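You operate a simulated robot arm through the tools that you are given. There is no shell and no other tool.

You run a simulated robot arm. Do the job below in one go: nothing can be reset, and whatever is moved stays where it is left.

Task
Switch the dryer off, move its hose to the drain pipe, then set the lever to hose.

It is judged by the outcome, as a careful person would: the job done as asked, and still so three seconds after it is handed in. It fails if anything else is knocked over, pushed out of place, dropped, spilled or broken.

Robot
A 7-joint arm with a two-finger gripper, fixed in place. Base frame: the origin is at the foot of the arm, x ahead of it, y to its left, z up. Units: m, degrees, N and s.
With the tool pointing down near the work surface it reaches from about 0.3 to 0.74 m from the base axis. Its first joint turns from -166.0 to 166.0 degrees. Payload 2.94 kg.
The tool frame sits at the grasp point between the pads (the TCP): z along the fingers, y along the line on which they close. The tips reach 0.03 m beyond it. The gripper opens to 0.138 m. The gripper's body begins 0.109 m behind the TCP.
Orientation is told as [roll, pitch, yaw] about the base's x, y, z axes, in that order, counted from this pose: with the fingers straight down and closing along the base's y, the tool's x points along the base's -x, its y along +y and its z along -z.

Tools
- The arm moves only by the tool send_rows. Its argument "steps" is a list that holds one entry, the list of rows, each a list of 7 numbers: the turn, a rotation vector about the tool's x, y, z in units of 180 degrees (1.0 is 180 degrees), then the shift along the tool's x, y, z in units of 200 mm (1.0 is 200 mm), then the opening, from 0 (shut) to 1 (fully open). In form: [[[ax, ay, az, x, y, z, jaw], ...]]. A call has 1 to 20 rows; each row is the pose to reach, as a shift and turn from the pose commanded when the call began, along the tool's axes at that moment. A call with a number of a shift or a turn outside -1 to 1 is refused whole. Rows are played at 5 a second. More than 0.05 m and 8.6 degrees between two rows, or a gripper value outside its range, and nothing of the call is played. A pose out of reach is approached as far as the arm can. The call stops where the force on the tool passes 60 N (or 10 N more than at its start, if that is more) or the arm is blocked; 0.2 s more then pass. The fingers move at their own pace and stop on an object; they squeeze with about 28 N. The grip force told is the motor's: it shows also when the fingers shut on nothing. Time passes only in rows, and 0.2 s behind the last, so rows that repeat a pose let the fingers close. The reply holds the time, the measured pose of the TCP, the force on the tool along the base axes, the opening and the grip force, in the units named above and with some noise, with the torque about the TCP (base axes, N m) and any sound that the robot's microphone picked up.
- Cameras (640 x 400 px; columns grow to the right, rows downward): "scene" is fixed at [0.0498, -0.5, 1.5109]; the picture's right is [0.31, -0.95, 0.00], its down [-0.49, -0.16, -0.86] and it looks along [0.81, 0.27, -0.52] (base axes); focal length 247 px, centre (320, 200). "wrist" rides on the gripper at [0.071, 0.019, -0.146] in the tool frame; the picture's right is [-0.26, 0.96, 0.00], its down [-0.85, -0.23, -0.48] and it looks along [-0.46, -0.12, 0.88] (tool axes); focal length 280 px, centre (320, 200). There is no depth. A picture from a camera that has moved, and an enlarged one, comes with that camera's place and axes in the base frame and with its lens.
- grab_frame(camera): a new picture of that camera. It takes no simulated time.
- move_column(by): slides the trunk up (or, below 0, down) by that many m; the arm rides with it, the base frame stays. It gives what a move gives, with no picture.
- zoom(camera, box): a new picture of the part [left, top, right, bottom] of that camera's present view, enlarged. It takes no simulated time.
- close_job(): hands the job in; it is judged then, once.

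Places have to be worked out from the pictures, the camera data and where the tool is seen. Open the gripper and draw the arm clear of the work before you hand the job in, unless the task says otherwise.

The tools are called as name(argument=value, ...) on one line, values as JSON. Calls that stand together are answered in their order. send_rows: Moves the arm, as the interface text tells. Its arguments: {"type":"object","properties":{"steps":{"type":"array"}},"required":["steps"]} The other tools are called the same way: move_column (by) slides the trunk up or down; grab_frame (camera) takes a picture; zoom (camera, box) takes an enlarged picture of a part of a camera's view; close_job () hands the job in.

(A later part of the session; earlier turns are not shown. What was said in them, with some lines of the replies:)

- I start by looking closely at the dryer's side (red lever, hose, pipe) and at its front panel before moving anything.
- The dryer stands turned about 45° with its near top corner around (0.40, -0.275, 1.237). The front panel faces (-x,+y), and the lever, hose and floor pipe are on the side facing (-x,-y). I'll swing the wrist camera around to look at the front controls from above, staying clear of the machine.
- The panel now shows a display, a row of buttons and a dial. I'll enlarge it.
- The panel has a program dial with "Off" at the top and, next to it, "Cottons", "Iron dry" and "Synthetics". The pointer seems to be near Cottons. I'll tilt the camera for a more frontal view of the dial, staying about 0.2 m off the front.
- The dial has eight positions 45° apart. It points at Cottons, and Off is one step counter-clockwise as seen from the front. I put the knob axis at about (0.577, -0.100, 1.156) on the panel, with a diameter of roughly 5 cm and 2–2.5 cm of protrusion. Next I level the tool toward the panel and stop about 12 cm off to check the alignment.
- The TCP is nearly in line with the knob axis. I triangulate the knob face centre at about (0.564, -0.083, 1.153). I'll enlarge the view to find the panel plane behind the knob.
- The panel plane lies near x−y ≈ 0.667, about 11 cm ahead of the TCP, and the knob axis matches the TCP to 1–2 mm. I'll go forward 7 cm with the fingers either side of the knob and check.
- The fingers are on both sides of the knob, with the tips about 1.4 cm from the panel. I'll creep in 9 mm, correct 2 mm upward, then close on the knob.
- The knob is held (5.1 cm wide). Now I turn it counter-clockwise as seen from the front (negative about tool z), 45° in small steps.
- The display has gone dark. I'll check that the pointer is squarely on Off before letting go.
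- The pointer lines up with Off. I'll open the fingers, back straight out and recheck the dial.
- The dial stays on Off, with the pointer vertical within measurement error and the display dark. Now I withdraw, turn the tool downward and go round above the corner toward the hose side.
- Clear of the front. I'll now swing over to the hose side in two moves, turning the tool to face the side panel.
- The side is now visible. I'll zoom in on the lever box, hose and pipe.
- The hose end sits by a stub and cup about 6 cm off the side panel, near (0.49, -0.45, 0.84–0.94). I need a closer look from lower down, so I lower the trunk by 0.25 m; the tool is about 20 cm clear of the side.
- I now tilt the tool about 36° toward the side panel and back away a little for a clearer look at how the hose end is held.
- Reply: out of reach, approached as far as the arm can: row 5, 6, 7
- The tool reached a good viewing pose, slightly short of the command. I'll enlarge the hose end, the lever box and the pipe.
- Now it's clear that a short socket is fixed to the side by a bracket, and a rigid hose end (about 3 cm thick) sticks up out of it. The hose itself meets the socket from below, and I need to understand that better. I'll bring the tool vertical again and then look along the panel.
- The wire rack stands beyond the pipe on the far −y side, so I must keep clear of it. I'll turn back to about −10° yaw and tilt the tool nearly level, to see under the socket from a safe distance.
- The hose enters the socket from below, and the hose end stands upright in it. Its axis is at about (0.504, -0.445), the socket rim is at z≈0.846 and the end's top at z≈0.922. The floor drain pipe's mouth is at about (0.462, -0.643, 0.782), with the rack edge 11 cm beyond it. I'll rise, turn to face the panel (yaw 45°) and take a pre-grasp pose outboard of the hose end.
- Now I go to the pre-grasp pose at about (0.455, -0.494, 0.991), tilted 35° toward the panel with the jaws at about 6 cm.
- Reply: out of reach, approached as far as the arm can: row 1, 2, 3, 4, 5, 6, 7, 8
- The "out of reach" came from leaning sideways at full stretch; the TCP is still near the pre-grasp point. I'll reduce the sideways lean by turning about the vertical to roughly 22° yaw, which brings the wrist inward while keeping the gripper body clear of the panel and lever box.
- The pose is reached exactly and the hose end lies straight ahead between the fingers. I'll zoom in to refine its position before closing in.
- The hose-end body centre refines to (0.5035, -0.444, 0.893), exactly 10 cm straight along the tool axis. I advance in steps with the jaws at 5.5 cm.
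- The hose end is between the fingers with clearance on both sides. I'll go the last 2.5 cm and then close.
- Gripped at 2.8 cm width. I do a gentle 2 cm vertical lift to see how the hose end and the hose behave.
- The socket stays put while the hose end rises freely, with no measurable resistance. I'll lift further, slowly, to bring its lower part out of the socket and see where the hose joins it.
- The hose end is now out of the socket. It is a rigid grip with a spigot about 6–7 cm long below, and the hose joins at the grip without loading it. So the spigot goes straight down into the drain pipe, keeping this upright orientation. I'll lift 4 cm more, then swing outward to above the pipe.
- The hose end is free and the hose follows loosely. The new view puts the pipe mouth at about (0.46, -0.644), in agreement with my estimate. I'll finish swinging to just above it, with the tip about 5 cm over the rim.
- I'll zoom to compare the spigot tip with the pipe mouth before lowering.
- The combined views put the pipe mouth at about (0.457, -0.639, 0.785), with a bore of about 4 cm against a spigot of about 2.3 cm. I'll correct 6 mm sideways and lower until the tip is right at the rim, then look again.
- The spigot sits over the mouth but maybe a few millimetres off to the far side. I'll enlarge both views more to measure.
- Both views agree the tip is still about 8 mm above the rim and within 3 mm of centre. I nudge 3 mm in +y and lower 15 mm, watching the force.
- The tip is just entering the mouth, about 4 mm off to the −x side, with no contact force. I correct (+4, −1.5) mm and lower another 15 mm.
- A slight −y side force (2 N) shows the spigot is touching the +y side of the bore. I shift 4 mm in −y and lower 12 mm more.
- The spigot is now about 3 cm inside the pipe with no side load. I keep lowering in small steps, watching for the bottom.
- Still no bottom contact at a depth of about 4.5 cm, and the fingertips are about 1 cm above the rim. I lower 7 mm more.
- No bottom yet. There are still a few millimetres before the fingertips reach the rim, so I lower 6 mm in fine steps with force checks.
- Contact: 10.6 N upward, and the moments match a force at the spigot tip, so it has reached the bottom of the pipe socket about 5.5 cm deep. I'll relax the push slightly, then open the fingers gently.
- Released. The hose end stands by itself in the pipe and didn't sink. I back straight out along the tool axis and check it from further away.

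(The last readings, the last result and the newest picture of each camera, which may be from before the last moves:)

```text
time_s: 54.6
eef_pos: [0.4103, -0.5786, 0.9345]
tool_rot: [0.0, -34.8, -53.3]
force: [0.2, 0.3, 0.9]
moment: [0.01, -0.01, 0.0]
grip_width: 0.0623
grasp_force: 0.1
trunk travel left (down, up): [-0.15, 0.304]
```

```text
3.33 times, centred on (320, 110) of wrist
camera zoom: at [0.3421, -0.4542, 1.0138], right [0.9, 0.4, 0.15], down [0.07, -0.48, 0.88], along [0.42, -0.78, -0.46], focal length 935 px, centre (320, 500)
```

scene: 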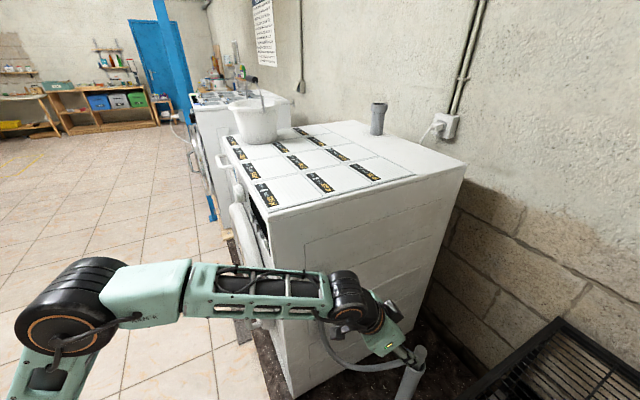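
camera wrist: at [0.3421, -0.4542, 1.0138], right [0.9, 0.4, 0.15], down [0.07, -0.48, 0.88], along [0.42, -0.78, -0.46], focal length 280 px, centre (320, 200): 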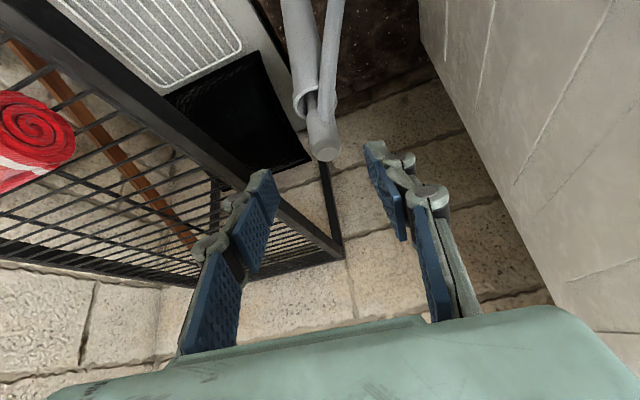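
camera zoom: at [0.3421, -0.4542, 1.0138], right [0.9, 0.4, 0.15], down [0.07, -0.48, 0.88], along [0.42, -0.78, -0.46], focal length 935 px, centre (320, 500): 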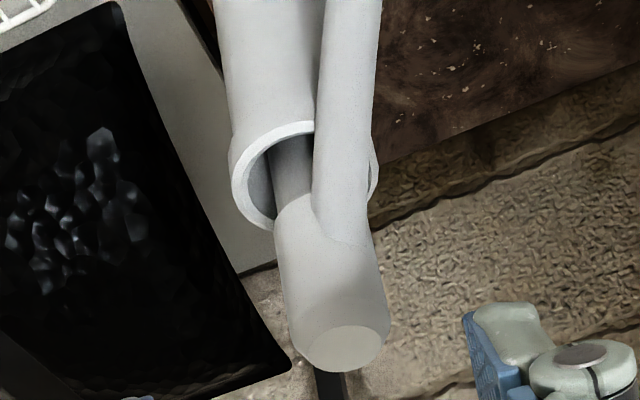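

The hose end is firmly seated in the drain pipe, upright, with the hose arcing freely back to the machine. Next is the lever: I raise the trunk 0.2 m to get clear, then look at its labels.

move_column(by=0.2)

grab_frame(camera="scene")

zoom(camera="scene", box=[260, 260, 460, 400])

```text
time_s: 56.8
eef_pos: [0.4109, -0.5793, 1.1342]
tool_rot: [0.0, -34.8, -53.3]
force: [-0.3, -0.5, 0.8]
moment: [0.02, -0.01, 0.0]
grip_width: 0.062
grasp_force: 0.0
trunk travel left (down, up): [-0.35, 0.104]
```

```text
taken
```

scene: 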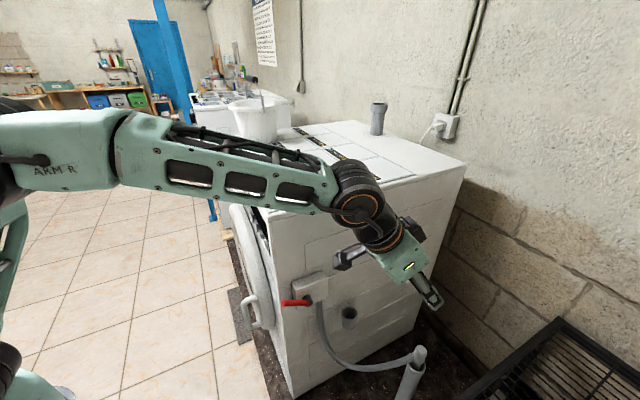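

```text
2.86 times, centred on (360, 330) of scene
camera zoom: at [0.0498, -0.5, 1.5109], right [0.31, -0.95, 0.0], down [-0.49, -0.16, -0.86], along [0.81, 0.27, -0.52], focal length 706 px, centre (206, -171)
```

zoom: 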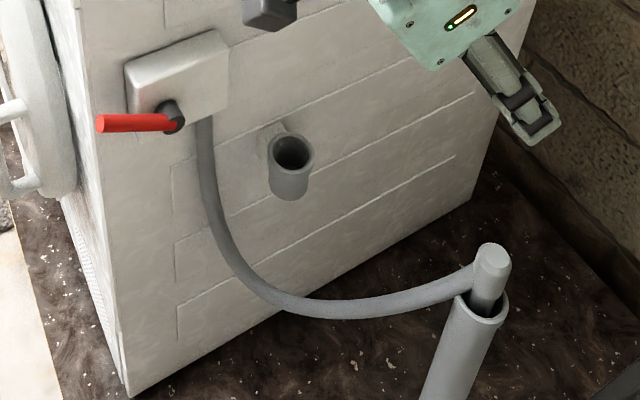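

The hose hangs cleanly from the valve box to the drain pipe. Now I bring the wrist camera round to the corner to read the box's front-facing labels.

send_rows(steps=[[[0, 0, 0, 0.08, 0.033, -0.1, 0.45], [0, 0, 0, 0.16, 0.066, -0.2, 0.45], [0, 0, 0, 0.24, 0.1, -0.3, 0.45], [0, 0, 0, 0.32, 0.13, -0.4, 0.45], [0, 0, 0, 0.4, 0.165, -0.5, 0.45], [0, 0, 0, 0.466, 0.198, -0.6, 0.45]]])

send_rows(steps=[[[0, 0.02, 0, 0.08, 0.033, -0.1, 0.45], [0, 0.04, 0, 0.16, 0.066, -0.2, 0.45], [0, 0.06, 0, 0.24, 0.1, -0.3, 0.45], [0, 0.08, 0, 0.32, 0.13, -0.4, 0.45], [0, 0.1, 0, 0.4, 0.165, -0.5, 0.45], [0, 0.11, 0, 0.466, 0.198, -0.6, 0.45]]])

grab_frame(camera="wrist")

```text
time_s: 58.1
eef_pos: [0.3542, -0.4406, 1.1811]
tool_rot: [0.0, -35.0, -53.5]
force: [0.0, 0.7, 0.4]
moment: [0.05, 0.0, -0.01]
grip_width: 0.0623
grasp_force: 0.1
trunk travel left (down, up): [-0.35, 0.104]
```

```text
time_s: 59.5
eef_pos: [0.3007, -0.2992, 1.2263]
tool_rot: [-0.1, -14.9, -53.3]
force: [0.6, 0.2, 0.0]
moment: [0.02, 0.01, -0.04]
grip_width: 0.0622
grasp_force: 0.0
trunk travel left (down, up): [-0.35, 0.104]
```

```text
taken
camera wrist: at [0.2543, -0.2031, 1.3475], right [0.93, 0.37, 0.07], down [0.23, -0.7, 0.68], along [0.3, -0.61, -0.73], focal length 280 px, centre (320, 200)
```

wrist: 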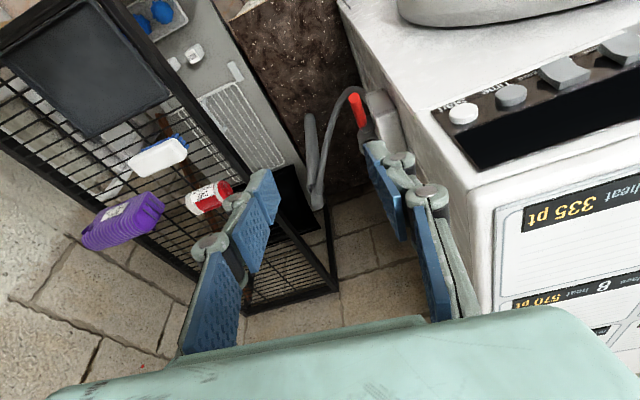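

zoom(camera="wrist", box=[330, 70, 430, 160])

```text
4.44 times, centred on (380, 115) of wrist
camera zoom: at [0.2543, -0.2031, 1.3475], right [0.93, 0.37, 0.07], down [0.23, -0.7, 0.68], along [0.3, -0.61, -0.73], focal length 1246 px, centre (53, 578)
```

zoom: 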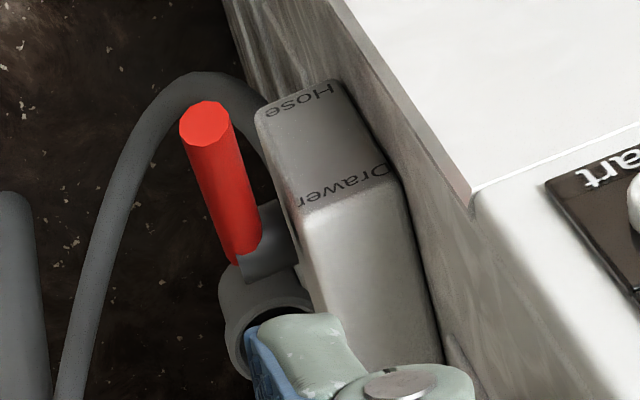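

The labels read "Drawer" at the top and "Hose" at the bottom of the box front. The lever now points forward and about 27° up (tip ≈ (0.366, -0.307, 1.015)), so it must swing down to the Hose mark, tip z ≈ 0.95. I'll close the fingers, line up above the lever from the front at 45°, and take a look before pushing.

send_rows(steps=[[[-0.006, 0, -0.0222, 0, 0, 0, 0.3], [-0.0119, 0, -0.0445, 0, 0, 0, 0.1]]])

send_rows(steps=[[[0, -0.028, 0, -0.013, 0.05, 0.05, 0], [0, -0.056, 0, -0.026, 0.09, 0.12, 0], [0, -0.083, 0, -0.038, 0.13, 0.22, 0], [0, -0.111, 0, -0.051, 0.16, 0.34, 0], [0, -0.139, 0, -0.064, 0.18, 0.48, 0], [0, -0.1667, 0, -0.0766, 0.195, 0.6, 0], [0, -0.1667, 0, -0.0766, 0.195, 0.6725, 0]]])

grab_frame(camera="wrist")

grab_frame(camera="scene")

```text
time_s: 60.1
eef_pos: [0.3009, -0.2996, 1.2246]
tool_rot: [0.2, -15.0, -45.2]
force: [-0.9, 0.4, 0.1]
moment: [0.01, -0.02, 0.01]
grip_width: 0.014
grasp_force: 0.0
trunk travel left (down, up): [-0.35, 0.104]
```

```text
time_s: 61.8
eef_pos: [0.3611, -0.3086, 1.1002]
tool_rot: [0.0, -45.2, -45.3]
force: [-0.1, 0.0, -0.2]
moment: [0.04, 0.02, -0.01]
grip_width: 0.0
grasp_force: 28.1
trunk travel left (down, up): [-0.35, 0.104]
```

```text
taken
camera wrist: at [0.267, -0.1859, 1.153], right [0.82, 0.55, 0.19], down [0.02, -0.35, 0.94], along [0.58, -0.76, -0.29], focal length 280 px, centre (320, 200)
```

wrist: 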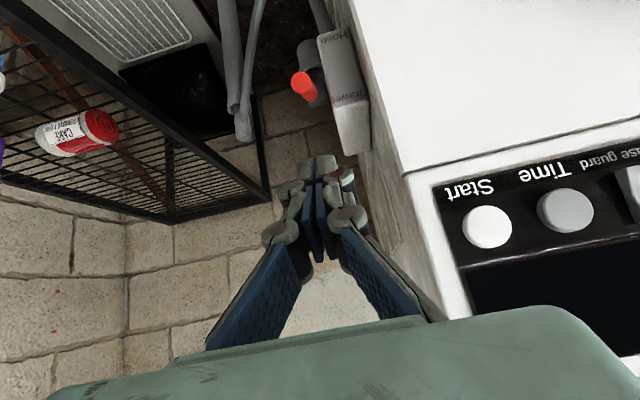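

```text
taken
```

scene: 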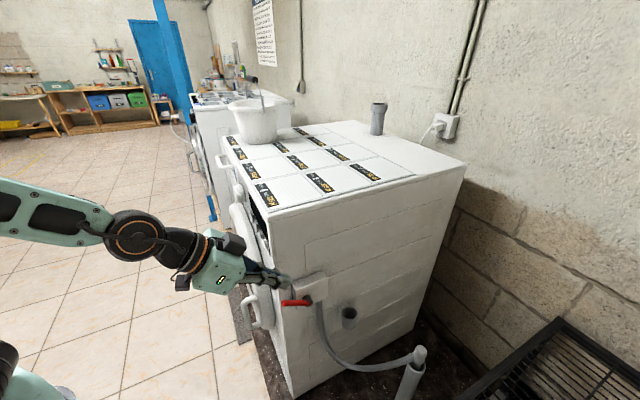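

The fingers are closed above the lever. I'll enlarge both views to check the side-to-side alignment and the front labels.

zoom(camera="wrist", box=[260, 10, 400, 200])

zoom(camera="scene", box=[240, 250, 340, 330])

```text
2.11 times, centred on (330, 105) of wrist
camera zoom: at [0.267, -0.1859, 1.153], right [0.82, 0.55, 0.19], down [0.02, -0.35, 0.94], along [0.58, -0.76, -0.29], focal length 590 px, centre (299, 400)
```

zoom: 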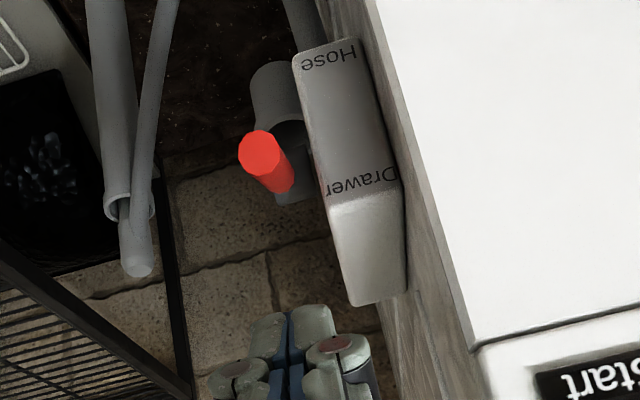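

```text
5.00 times, centred on (290, 290) of scene
camera zoom: at [0.0498, -0.5, 1.5109], right [0.31, -0.95, 0.0], down [-0.49, -0.16, -0.86], along [0.81, 0.27, -0.52], focal length 1236 px, centre (470, -250)
```

zoom: 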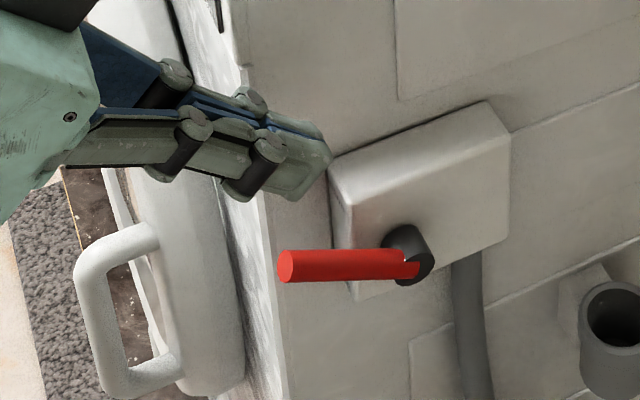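

The fingertips sit directly above the lever (both at e1 ≈ 0.038) and clear of the box. I go down 45 mm to just above the expected contact height.

send_rows(steps=[[[0, 0, 0, 0.053, 0.005, 0.053, 0], [0, 0, 0, 0.106, 0.005, 0.106, 0], [0, 0, 0, 0.16, 0.005, 0.159, 0]]])

zoom(camera="scene", box=[240, 250, 340, 330])

zoom(camera="wrist", box=[240, 30, 400, 200])

```text
time_s: 62.5
eef_pos: [0.3641, -0.3062, 1.0539]
tool_rot: [-0.1, -45.0, -45.1]
force: [1.6, 0.0, -0.2]
moment: [-0.01, -0.02, -0.03]
grip_width: 0.0
grasp_force: 28.0
trunk travel left (down, up): [-0.35, 0.104]
```

```text
5.00 times, centred on (290, 290) of scene
camera zoom: at [0.0498, -0.5, 1.5109], right [0.31, -0.95, 0.0], down [-0.49, -0.16, -0.86], along [0.81, 0.27, -0.52], focal length 1236 px, centre (470, -250)
```

zoom: 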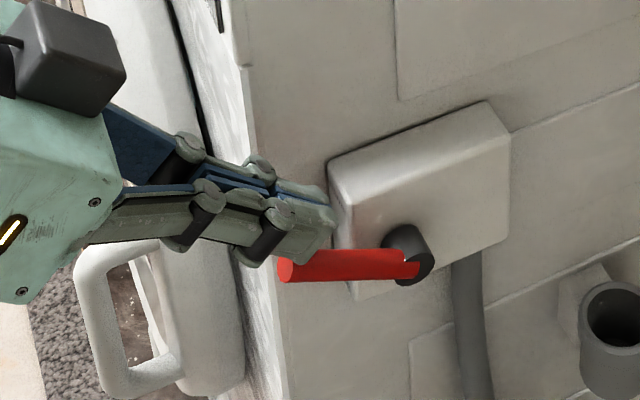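

```text
2.35 times, centred on (320, 115) of wrist
camera zoom: at [0.2698, -0.1848, 1.1076], right [0.81, 0.55, 0.18], down [0.02, -0.35, 0.94], along [0.58, -0.76, -0.3], focal length 660 px, centre (320, 400)
```

zoom: 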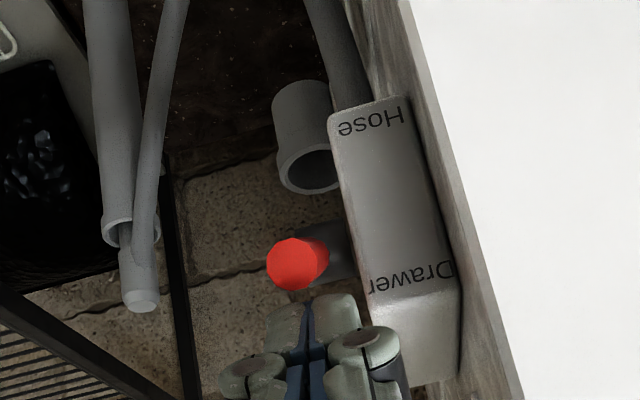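

The fingertips are just above the red lever, with both labels clearly readable. I start pushing down: 20 mm in small steps.

send_rows(steps=[[[0, 0, 0, 0.018, -0.008, 0.018, 0], [0, 0, 0, 0.036, -0.008, 0.036, 0], [0, 0, 0, 0.054, -0.008, 0.054, 0], [0, 0, 0, 0.071, -0.008, 0.071, 0]]])

zoom(camera="scene", box=[240, 250, 340, 330])

zoom(camera="wrist", box=[240, 30, 400, 200])

```text
time_s: 63.5
eef_pos: [0.3625, -0.3067, 1.0339]
tool_rot: [0.0, -45.0, -45.1]
force: [-0.2, -0.2, 0.1]
moment: [0.02, -0.04, 0.01]
grip_width: 0.0001
grasp_force: 28.5
trunk travel left (down, up): [-0.35, 0.104]
```

```text
5.00 times, centred on (290, 290) of scene
camera zoom: at [0.0498, -0.5, 1.5109], right [0.31, -0.95, 0.0], down [-0.49, -0.16, -0.86], along [0.81, 0.27, -0.52], focal length 1236 px, centre (470, -250)
```

zoom: 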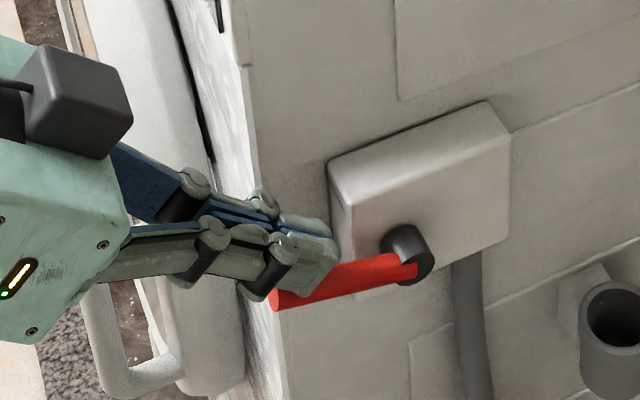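

```text
2.35 times, centred on (320, 115) of wrist
camera zoom: at [0.2685, -0.1853, 1.087], right [0.82, 0.55, 0.18], down [0.02, -0.35, 0.94], along [0.58, -0.76, -0.3], focal length 660 px, centre (320, 400)
```

zoom: 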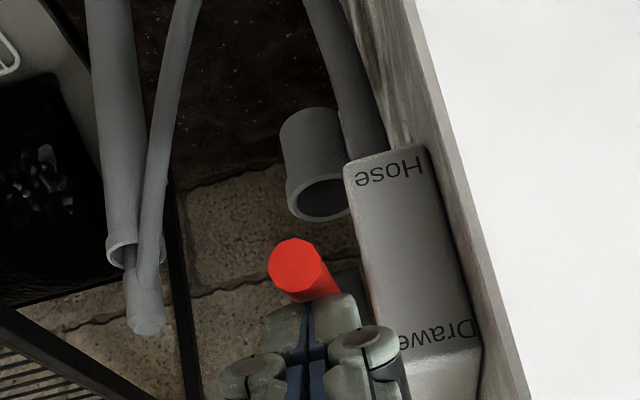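

The lever is swinging down with almost no resistance. I push another 20 mm.

send_rows(steps=[[[0, 0, 0, 0.018, 0, 0.018, 0], [0, 0, 0, 0.036, 0, 0.036, 0], [0, 0, 0, 0.054, 0, 0.054, 0], [0, 0, 0, 0.071, 0, 0.071, 0]]])

zoom(camera="scene", box=[240, 250, 340, 330])

zoom(camera="wrist", box=[240, 30, 400, 200])

```text
time_s: 64.5
eef_pos: [0.3632, -0.3074, 1.0158]
tool_rot: [0.0, -45.0, -45.1]
force: [-0.5, 0.1, -0.4]
moment: [0.0, -0.04, 0.02]
grip_width: 0.0
grasp_force: 28.0
trunk travel left (down, up): [-0.35, 0.104]
```

```text
5.00 times, centred on (290, 290) of scene
camera zoom: at [0.0498, -0.5, 1.5109], right [0.31, -0.95, 0.0], down [-0.49, -0.16, -0.86], along [0.81, 0.27, -0.52], focal length 1236 px, centre (470, -250)
```

zoom: 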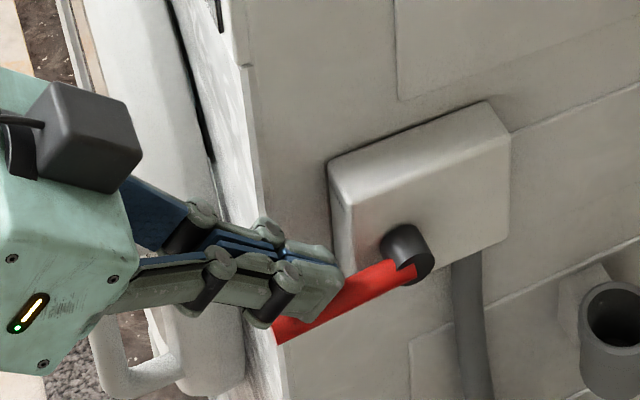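

```text
2.35 times, centred on (320, 115) of wrist
camera zoom: at [0.2688, -0.1858, 1.0676], right [0.81, 0.55, 0.18], down [0.02, -0.35, 0.94], along [0.58, -0.76, -0.3], focal length 660 px, centre (320, 400)
```

zoom: 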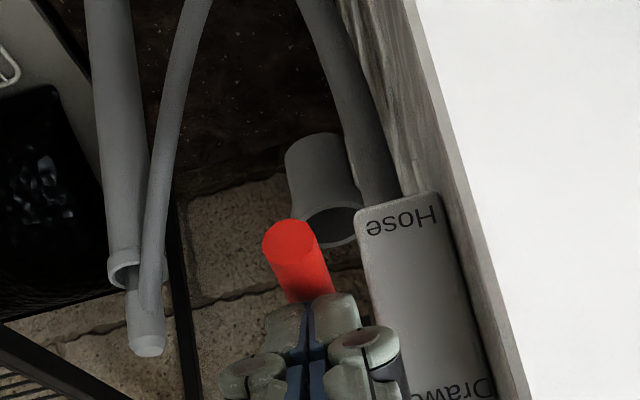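

The lever tip is at z ≈ 0.974, still above the Hose mark. I push another 12 mm and watch for the stop.

send_rows(steps=[[[0, 0, 0, 0.014, 0, 0.014, 0], [0, 0, 0, 0.028, 0, 0.028, 0], [0, 0, 0, 0.042, 0, 0.042, 0]]])

zoom(camera="scene", box=[240, 250, 340, 330])

zoom(camera="wrist", box=[240, 30, 400, 200])

```text
time_s: 65.3
eef_pos: [0.3627, -0.3066, 1.0016]
tool_rot: [0.0, -45.0, -45.2]
force: [0.0, 0.1, 1.0]
moment: [-0.02, -0.01, 0.0]
grip_width: 0.0002
grasp_force: 28.2
trunk travel left (down, up): [-0.35, 0.104]
```

```text
5.00 times, centred on (290, 290) of scene
camera zoom: at [0.0498, -0.5, 1.5109], right [0.31, -0.95, 0.0], down [-0.49, -0.16, -0.86], along [0.81, 0.27, -0.52], focal length 1236 px, centre (470, -250)
```

zoom: 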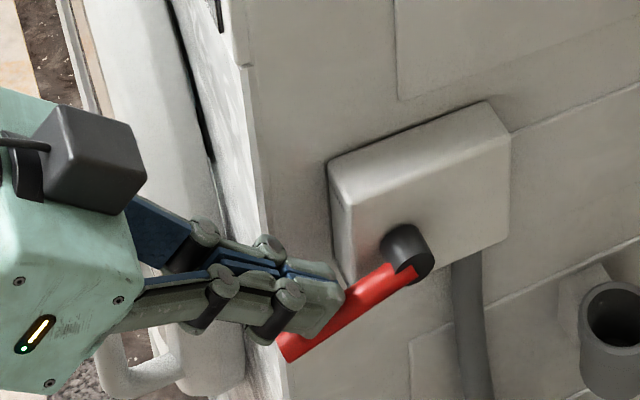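

```text
2.35 times, centred on (320, 115) of wrist
camera zoom: at [0.2696, -0.1852, 1.0543], right [0.82, 0.55, 0.18], down [0.02, -0.35, 0.94], along [0.58, -0.76, -0.3], focal length 660 px, centre (320, 400)
```

zoom: 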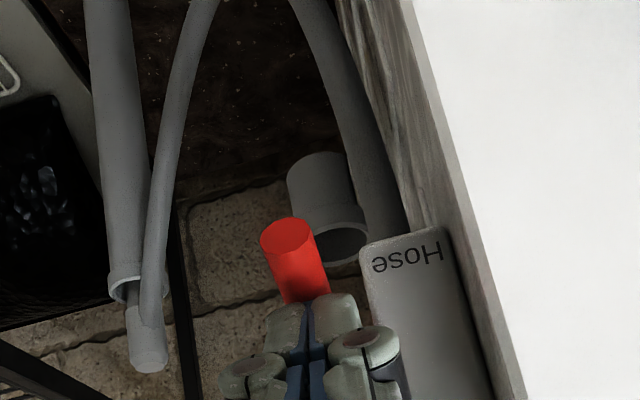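

The lever is at about −19° (it started at +28°). The Hose mark corresponds to about −28…−30°, so I push 9 mm more and watch for a stop.

send_rows(steps=[[[0, 0, 0, 0.011, 0, 0.011, 0], [0, 0, 0, 0.022, 0, 0.022, 0], [0, 0, 0, 0.032, 0, 0.032, 0]]])

zoom(camera="scene", box=[240, 250, 340, 330])

zoom(camera="wrist", box=[240, 30, 400, 200])

```text
time_s: 66.2
eef_pos: [0.3647, -0.3089, 0.9931]
tool_rot: [-0.1, -44.8, -45.1]
force: [-0.2, -0.8, -0.1]
moment: [-0.03, -0.04, 0.0]
grip_width: 0.0001
grasp_force: 28.2
trunk travel left (down, up): [-0.35, 0.104]
```

```text
5.00 times, centred on (290, 290) of scene
camera zoom: at [0.0498, -0.5, 1.5109], right [0.31, -0.95, 0.0], down [-0.49, -0.16, -0.86], along [0.81, 0.27, -0.52], focal length 1236 px, centre (470, -250)
```

zoom: 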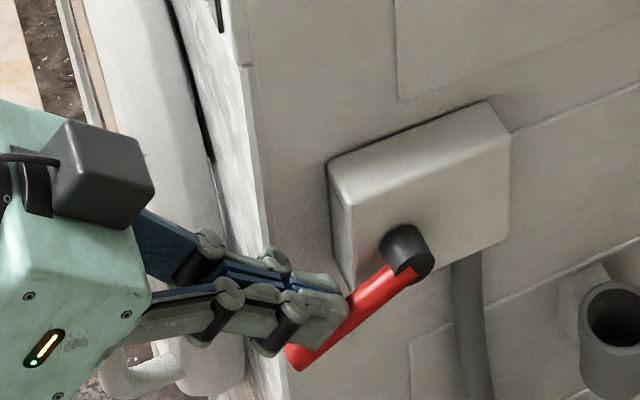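

```text
2.35 times, centred on (320, 115) of wrist
camera zoom: at [0.2701, -0.1867, 1.0459], right [0.82, 0.55, 0.18], down [0.03, -0.35, 0.94], along [0.58, -0.76, -0.3], focal length 660 px, centre (320, 400)
```

zoom: 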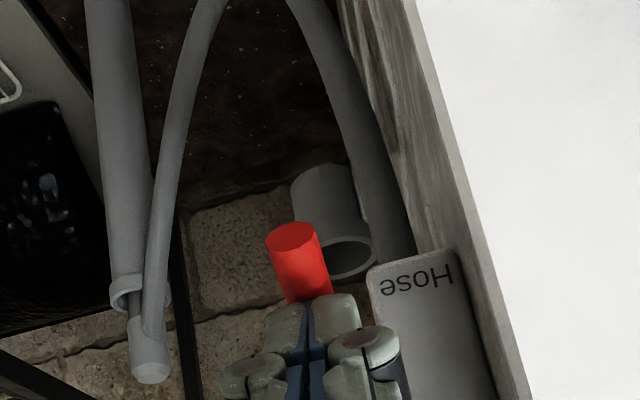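

The lever is now at about −32°, mirroring its starting angle, and its tip is level with the Hose label. I lift off and step back to check that it stays.

send_rows(steps=[[[0, 0, 0, -0.05, 0, -0.05, 0], [0, 0, 0, -0.12, 0, -0.12, 0], [0, 0, 0, -0.2, 0, -0.25, 0], [0, 0, 0, -0.28, 0, -0.4, 0], [0, 0, 0, -0.36, 0, -0.55, 0]]])

zoom(camera="scene", box=[240, 250, 340, 330])

grab_frame(camera="wrist")

```text
time_s: 67.5
eef_pos: [0.3458, -0.2841, 1.0797]
tool_rot: [2.0, -39.5, -46.1]
force: [0.0, -0.4, 0.1]
moment: [0.01, -0.03, 0.02]
grip_width: 0.0001
grasp_force: 28.3
trunk travel left (down, up): [-0.35, 0.104]
stopped in row 5: the arm was blocked; the commanded pose is now the measured one
```

```text
5.00 times, centred on (290, 290) of scene
camera zoom: at [0.0498, -0.5, 1.5109], right [0.31, -0.95, 0.0], down [-0.49, -0.16, -0.86], along [0.81, 0.27, -0.52], focal length 1236 px, centre (470, -250)
```

zoom: 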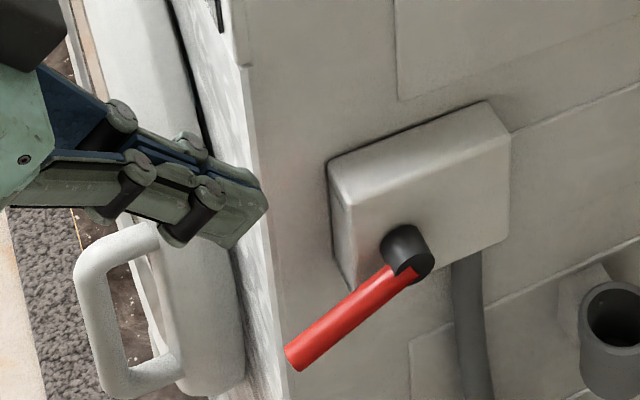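

```text
taken
camera wrist: at [0.2547, -0.1679, 1.1479], right [0.82, 0.54, 0.19], down [0.07, -0.43, 0.9], along [0.57, -0.73, -0.39], focal length 280 px, centre (320, 200)
```

wrist: 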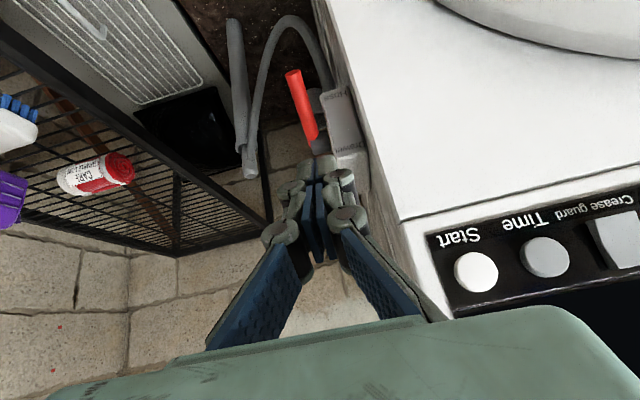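

The lever stays at the Hose position. The withdrawal was stopped by something upstream of the tool (the tool force is zero), so I'll look at the arm before moving again.

grab_frame(camera="scene")

zoom(camera="wrist", box=[230, 10, 390, 190])

```text
taken
```

scene: 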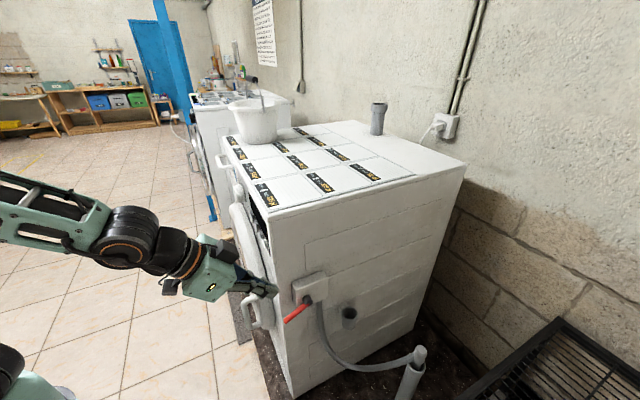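

```text
2.22 times, centred on (310, 100) of wrist
camera zoom: at [0.2547, -0.1679, 1.1479], right [0.82, 0.54, 0.19], down [0.07, -0.43, 0.9], along [0.57, -0.73, -0.39], focal length 623 px, centre (342, 422)
```

zoom: 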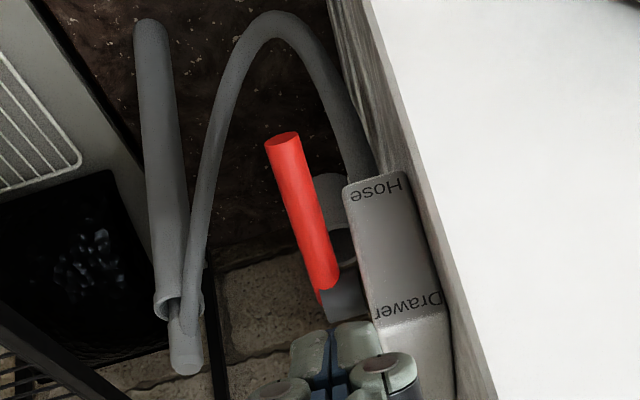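

The lever tip is at z ≈ 0.953, level with the Hose label (z ≈ 0.951), and the angle mirrors the Drawer position (about −27° against +27°). The hose and pipe are undisturbed. To get clear safely I raise the trunk straight up rather than folding the arm further.

move_column(by=0.1)

grab_frame(camera="scene")

grab_frame(camera="wrist")

```text
time_s: 68.9
eef_pos: [0.3462, -0.285, 1.1804]
tool_rot: [2.0, -39.4, -46.1]
force: [-0.3, 1.5, -0.4]
moment: [0.03, -0.02, 0.04]
grip_width: 0.0001
grasp_force: 28.4
trunk travel left (down, up): [-0.45, 0.004]
```

```text
taken
```

scene: 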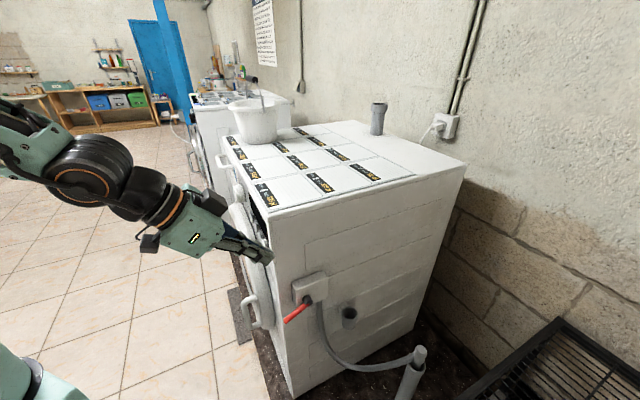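

```text
taken
camera wrist: at [0.2546, -0.1679, 1.248], right [0.82, 0.54, 0.19], down [0.07, -0.43, 0.9], along [0.57, -0.73, -0.39], focal length 280 px, centre (320, 200)
```

wrist: 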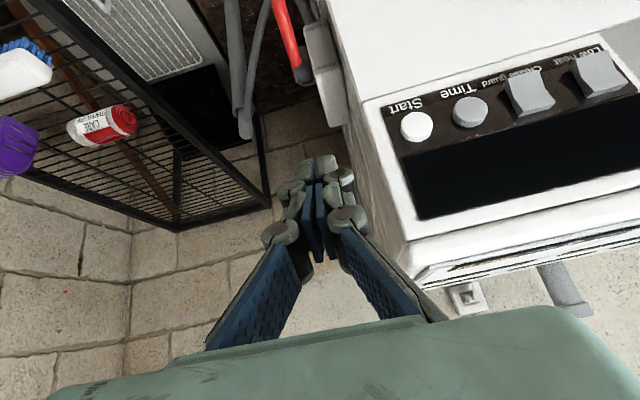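

All clear. I bring the tool back to vertical, rising and moving away from the machine, and open the gripper.

send_rows(steps=[[[0, 0.036, 0, -0.053, -0.03, -0.064, 0], [0, 0.073, 0, -0.106, -0.07, -0.128, 0], [0, 0.109, 0, -0.16, -0.1, -0.193, 0.2], [0, 0.146, 0, -0.212, -0.13, -0.257, 0.4], [0, 0.182, 0, -0.265, -0.17, -0.32, 0.6], [0, 0.219, 0, -0.3175, -0.2, -0.386, 0.8], [0, 0.219, 0, -0.3175, -0.2, -0.386, 1]]])

grab_frame(camera="wrist")

grab_frame(camera="scene")

```text
time_s: 70.5
eef_pos: [0.3144, -0.3144, 1.2803]
tool_rot: [1.4, -0.2, -44.9]
force: [0.8, 0.5, 0.8]
moment: [0.0, -0.02, -0.01]
grip_width: 0.1381
grasp_force: 0.1
trunk travel left (down, up): [-0.45, 0.004]
```

```text
taken
camera wrist: at [0.2753, -0.2527, 1.4263], right [0.87, 0.5, 0.02], down [0.43, -0.77, 0.47], along [0.25, -0.4, -0.88], focal length 280 px, centre (320, 200)
```

wrist: 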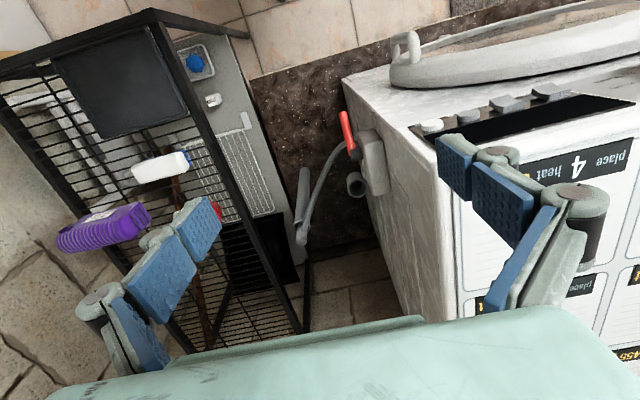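

```text
taken
```

scene: 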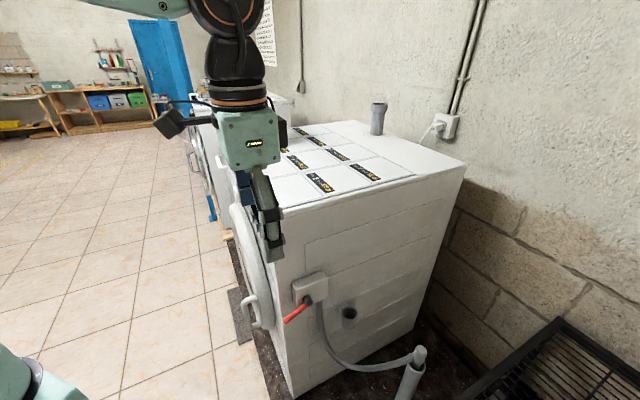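

Everything on this side looks right. I move up and away to a clear spot from which I can also recheck the dial.

send_rows(steps=[[[0, 0, 0, 0.05, 0, -0.15, 1], [0, 0, 0, 0.15, 0.08, -0.3, 1], [0, 0, 0, 0.28, 0.22, -0.45, 1], [0, 0, 0, 0.41, 0.38, -0.45, 1], [0, 0, 0, 0.54, 0.55, -0.45, 1], [0, 0, 0, 0.67, 0.72, -0.45, 1], [0, 0, 0, 0.8, 0.9, -0.45, 1]]])

zoom(camera="wrist", box=[270, 160, 500, 310])

grab_frame(camera="scene")

zoom(camera="scene", box=[260, 250, 460, 400])

```text
time_s: 72.1
eef_pos: [0.3314, -0.0774, 1.3643]
tool_rot: [0.6, 1.3, -45.2]
force: [-0.5, 0.3, -0.1]
moment: [-0.04, 0.0, -0.01]
grip_width: 0.138
grasp_force: 0.2
trunk travel left (down, up): [-0.45, 0.004]
```

```text
2.67 times, centred on (385, 235) of wrist
camera zoom: at [0.2972, -0.0172, 1.5114], right [0.87, 0.49, 0.0], down [0.44, -0.78, 0.45], along [0.23, -0.39, -0.89], focal length 748 px, centre (147, 107)
```

zoom: 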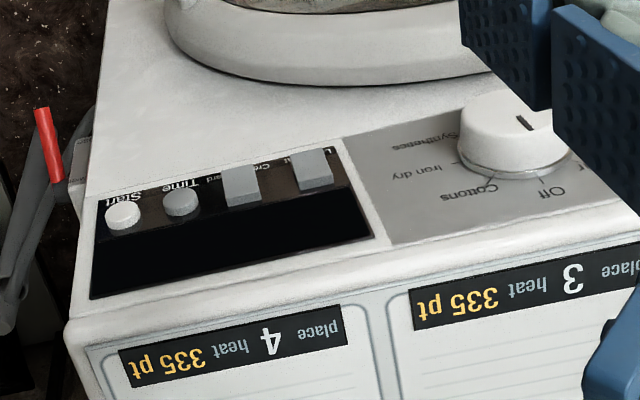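

```text
taken
```

scene: 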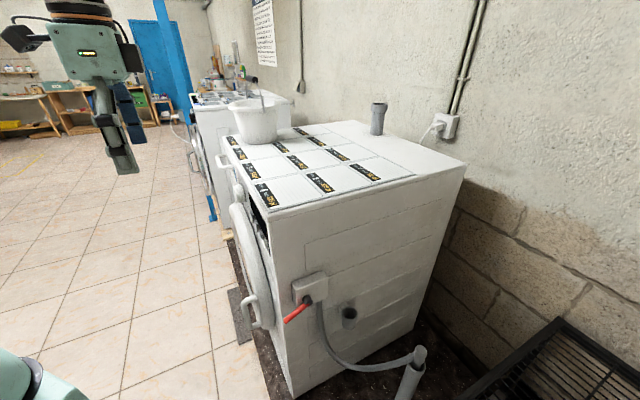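

```text
2.67 times, centred on (360, 325) of scene
camera zoom: at [0.0498, -0.5, 1.5109], right [0.31, -0.95, 0.0], down [-0.49, -0.16, -0.86], along [0.81, 0.27, -0.52], focal length 659 px, centre (213, -133)
```

zoom: 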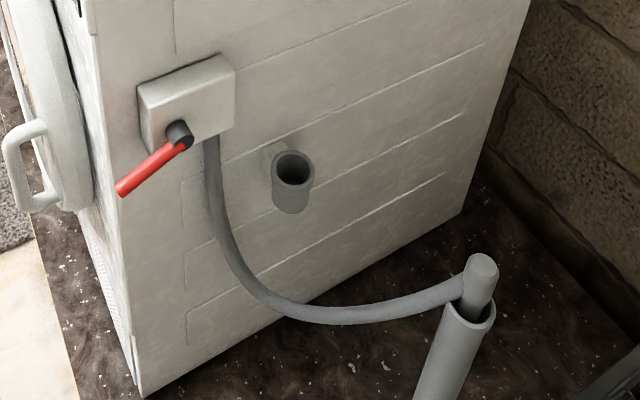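

Final check: the dial is on Off with the display dark, and the hose end stands in the drain pipe. The lever is at Hose, nothing else has moved, and the arm is clear with the gripper open. I hand the job in.

close_job()

```text
The job is handed in.
```

The dryer is off, its hose is in the drain pipe, and the lever is set to Hose. I handed the job in and have not had a verdict back.

- **Dryer:** I turned the dial one step from Cottons to Off. The display went dark and was still dark in the last pictures.
- **Hose:** I lifted the hose end out of its holder on the side and lowered it about 5.5 cm into the floor drain pipe, until it touched bottom. It stands there on its own.
- **Lever:** I pushed it down from Drawer until its tip was level with the Hose label. There was no click or end stop to confirm the setting, so I judged it by eye. It sits about as far below level as it was above level at Drawer.

Backing away from the lever, the arm was blocked once, with no force on the gripper. I don't know what caused it; I raised the trunk instead and got clear. In the last pictures nothing else had moved or fallen, the gripper was open, and the arm was clear of the dryer.
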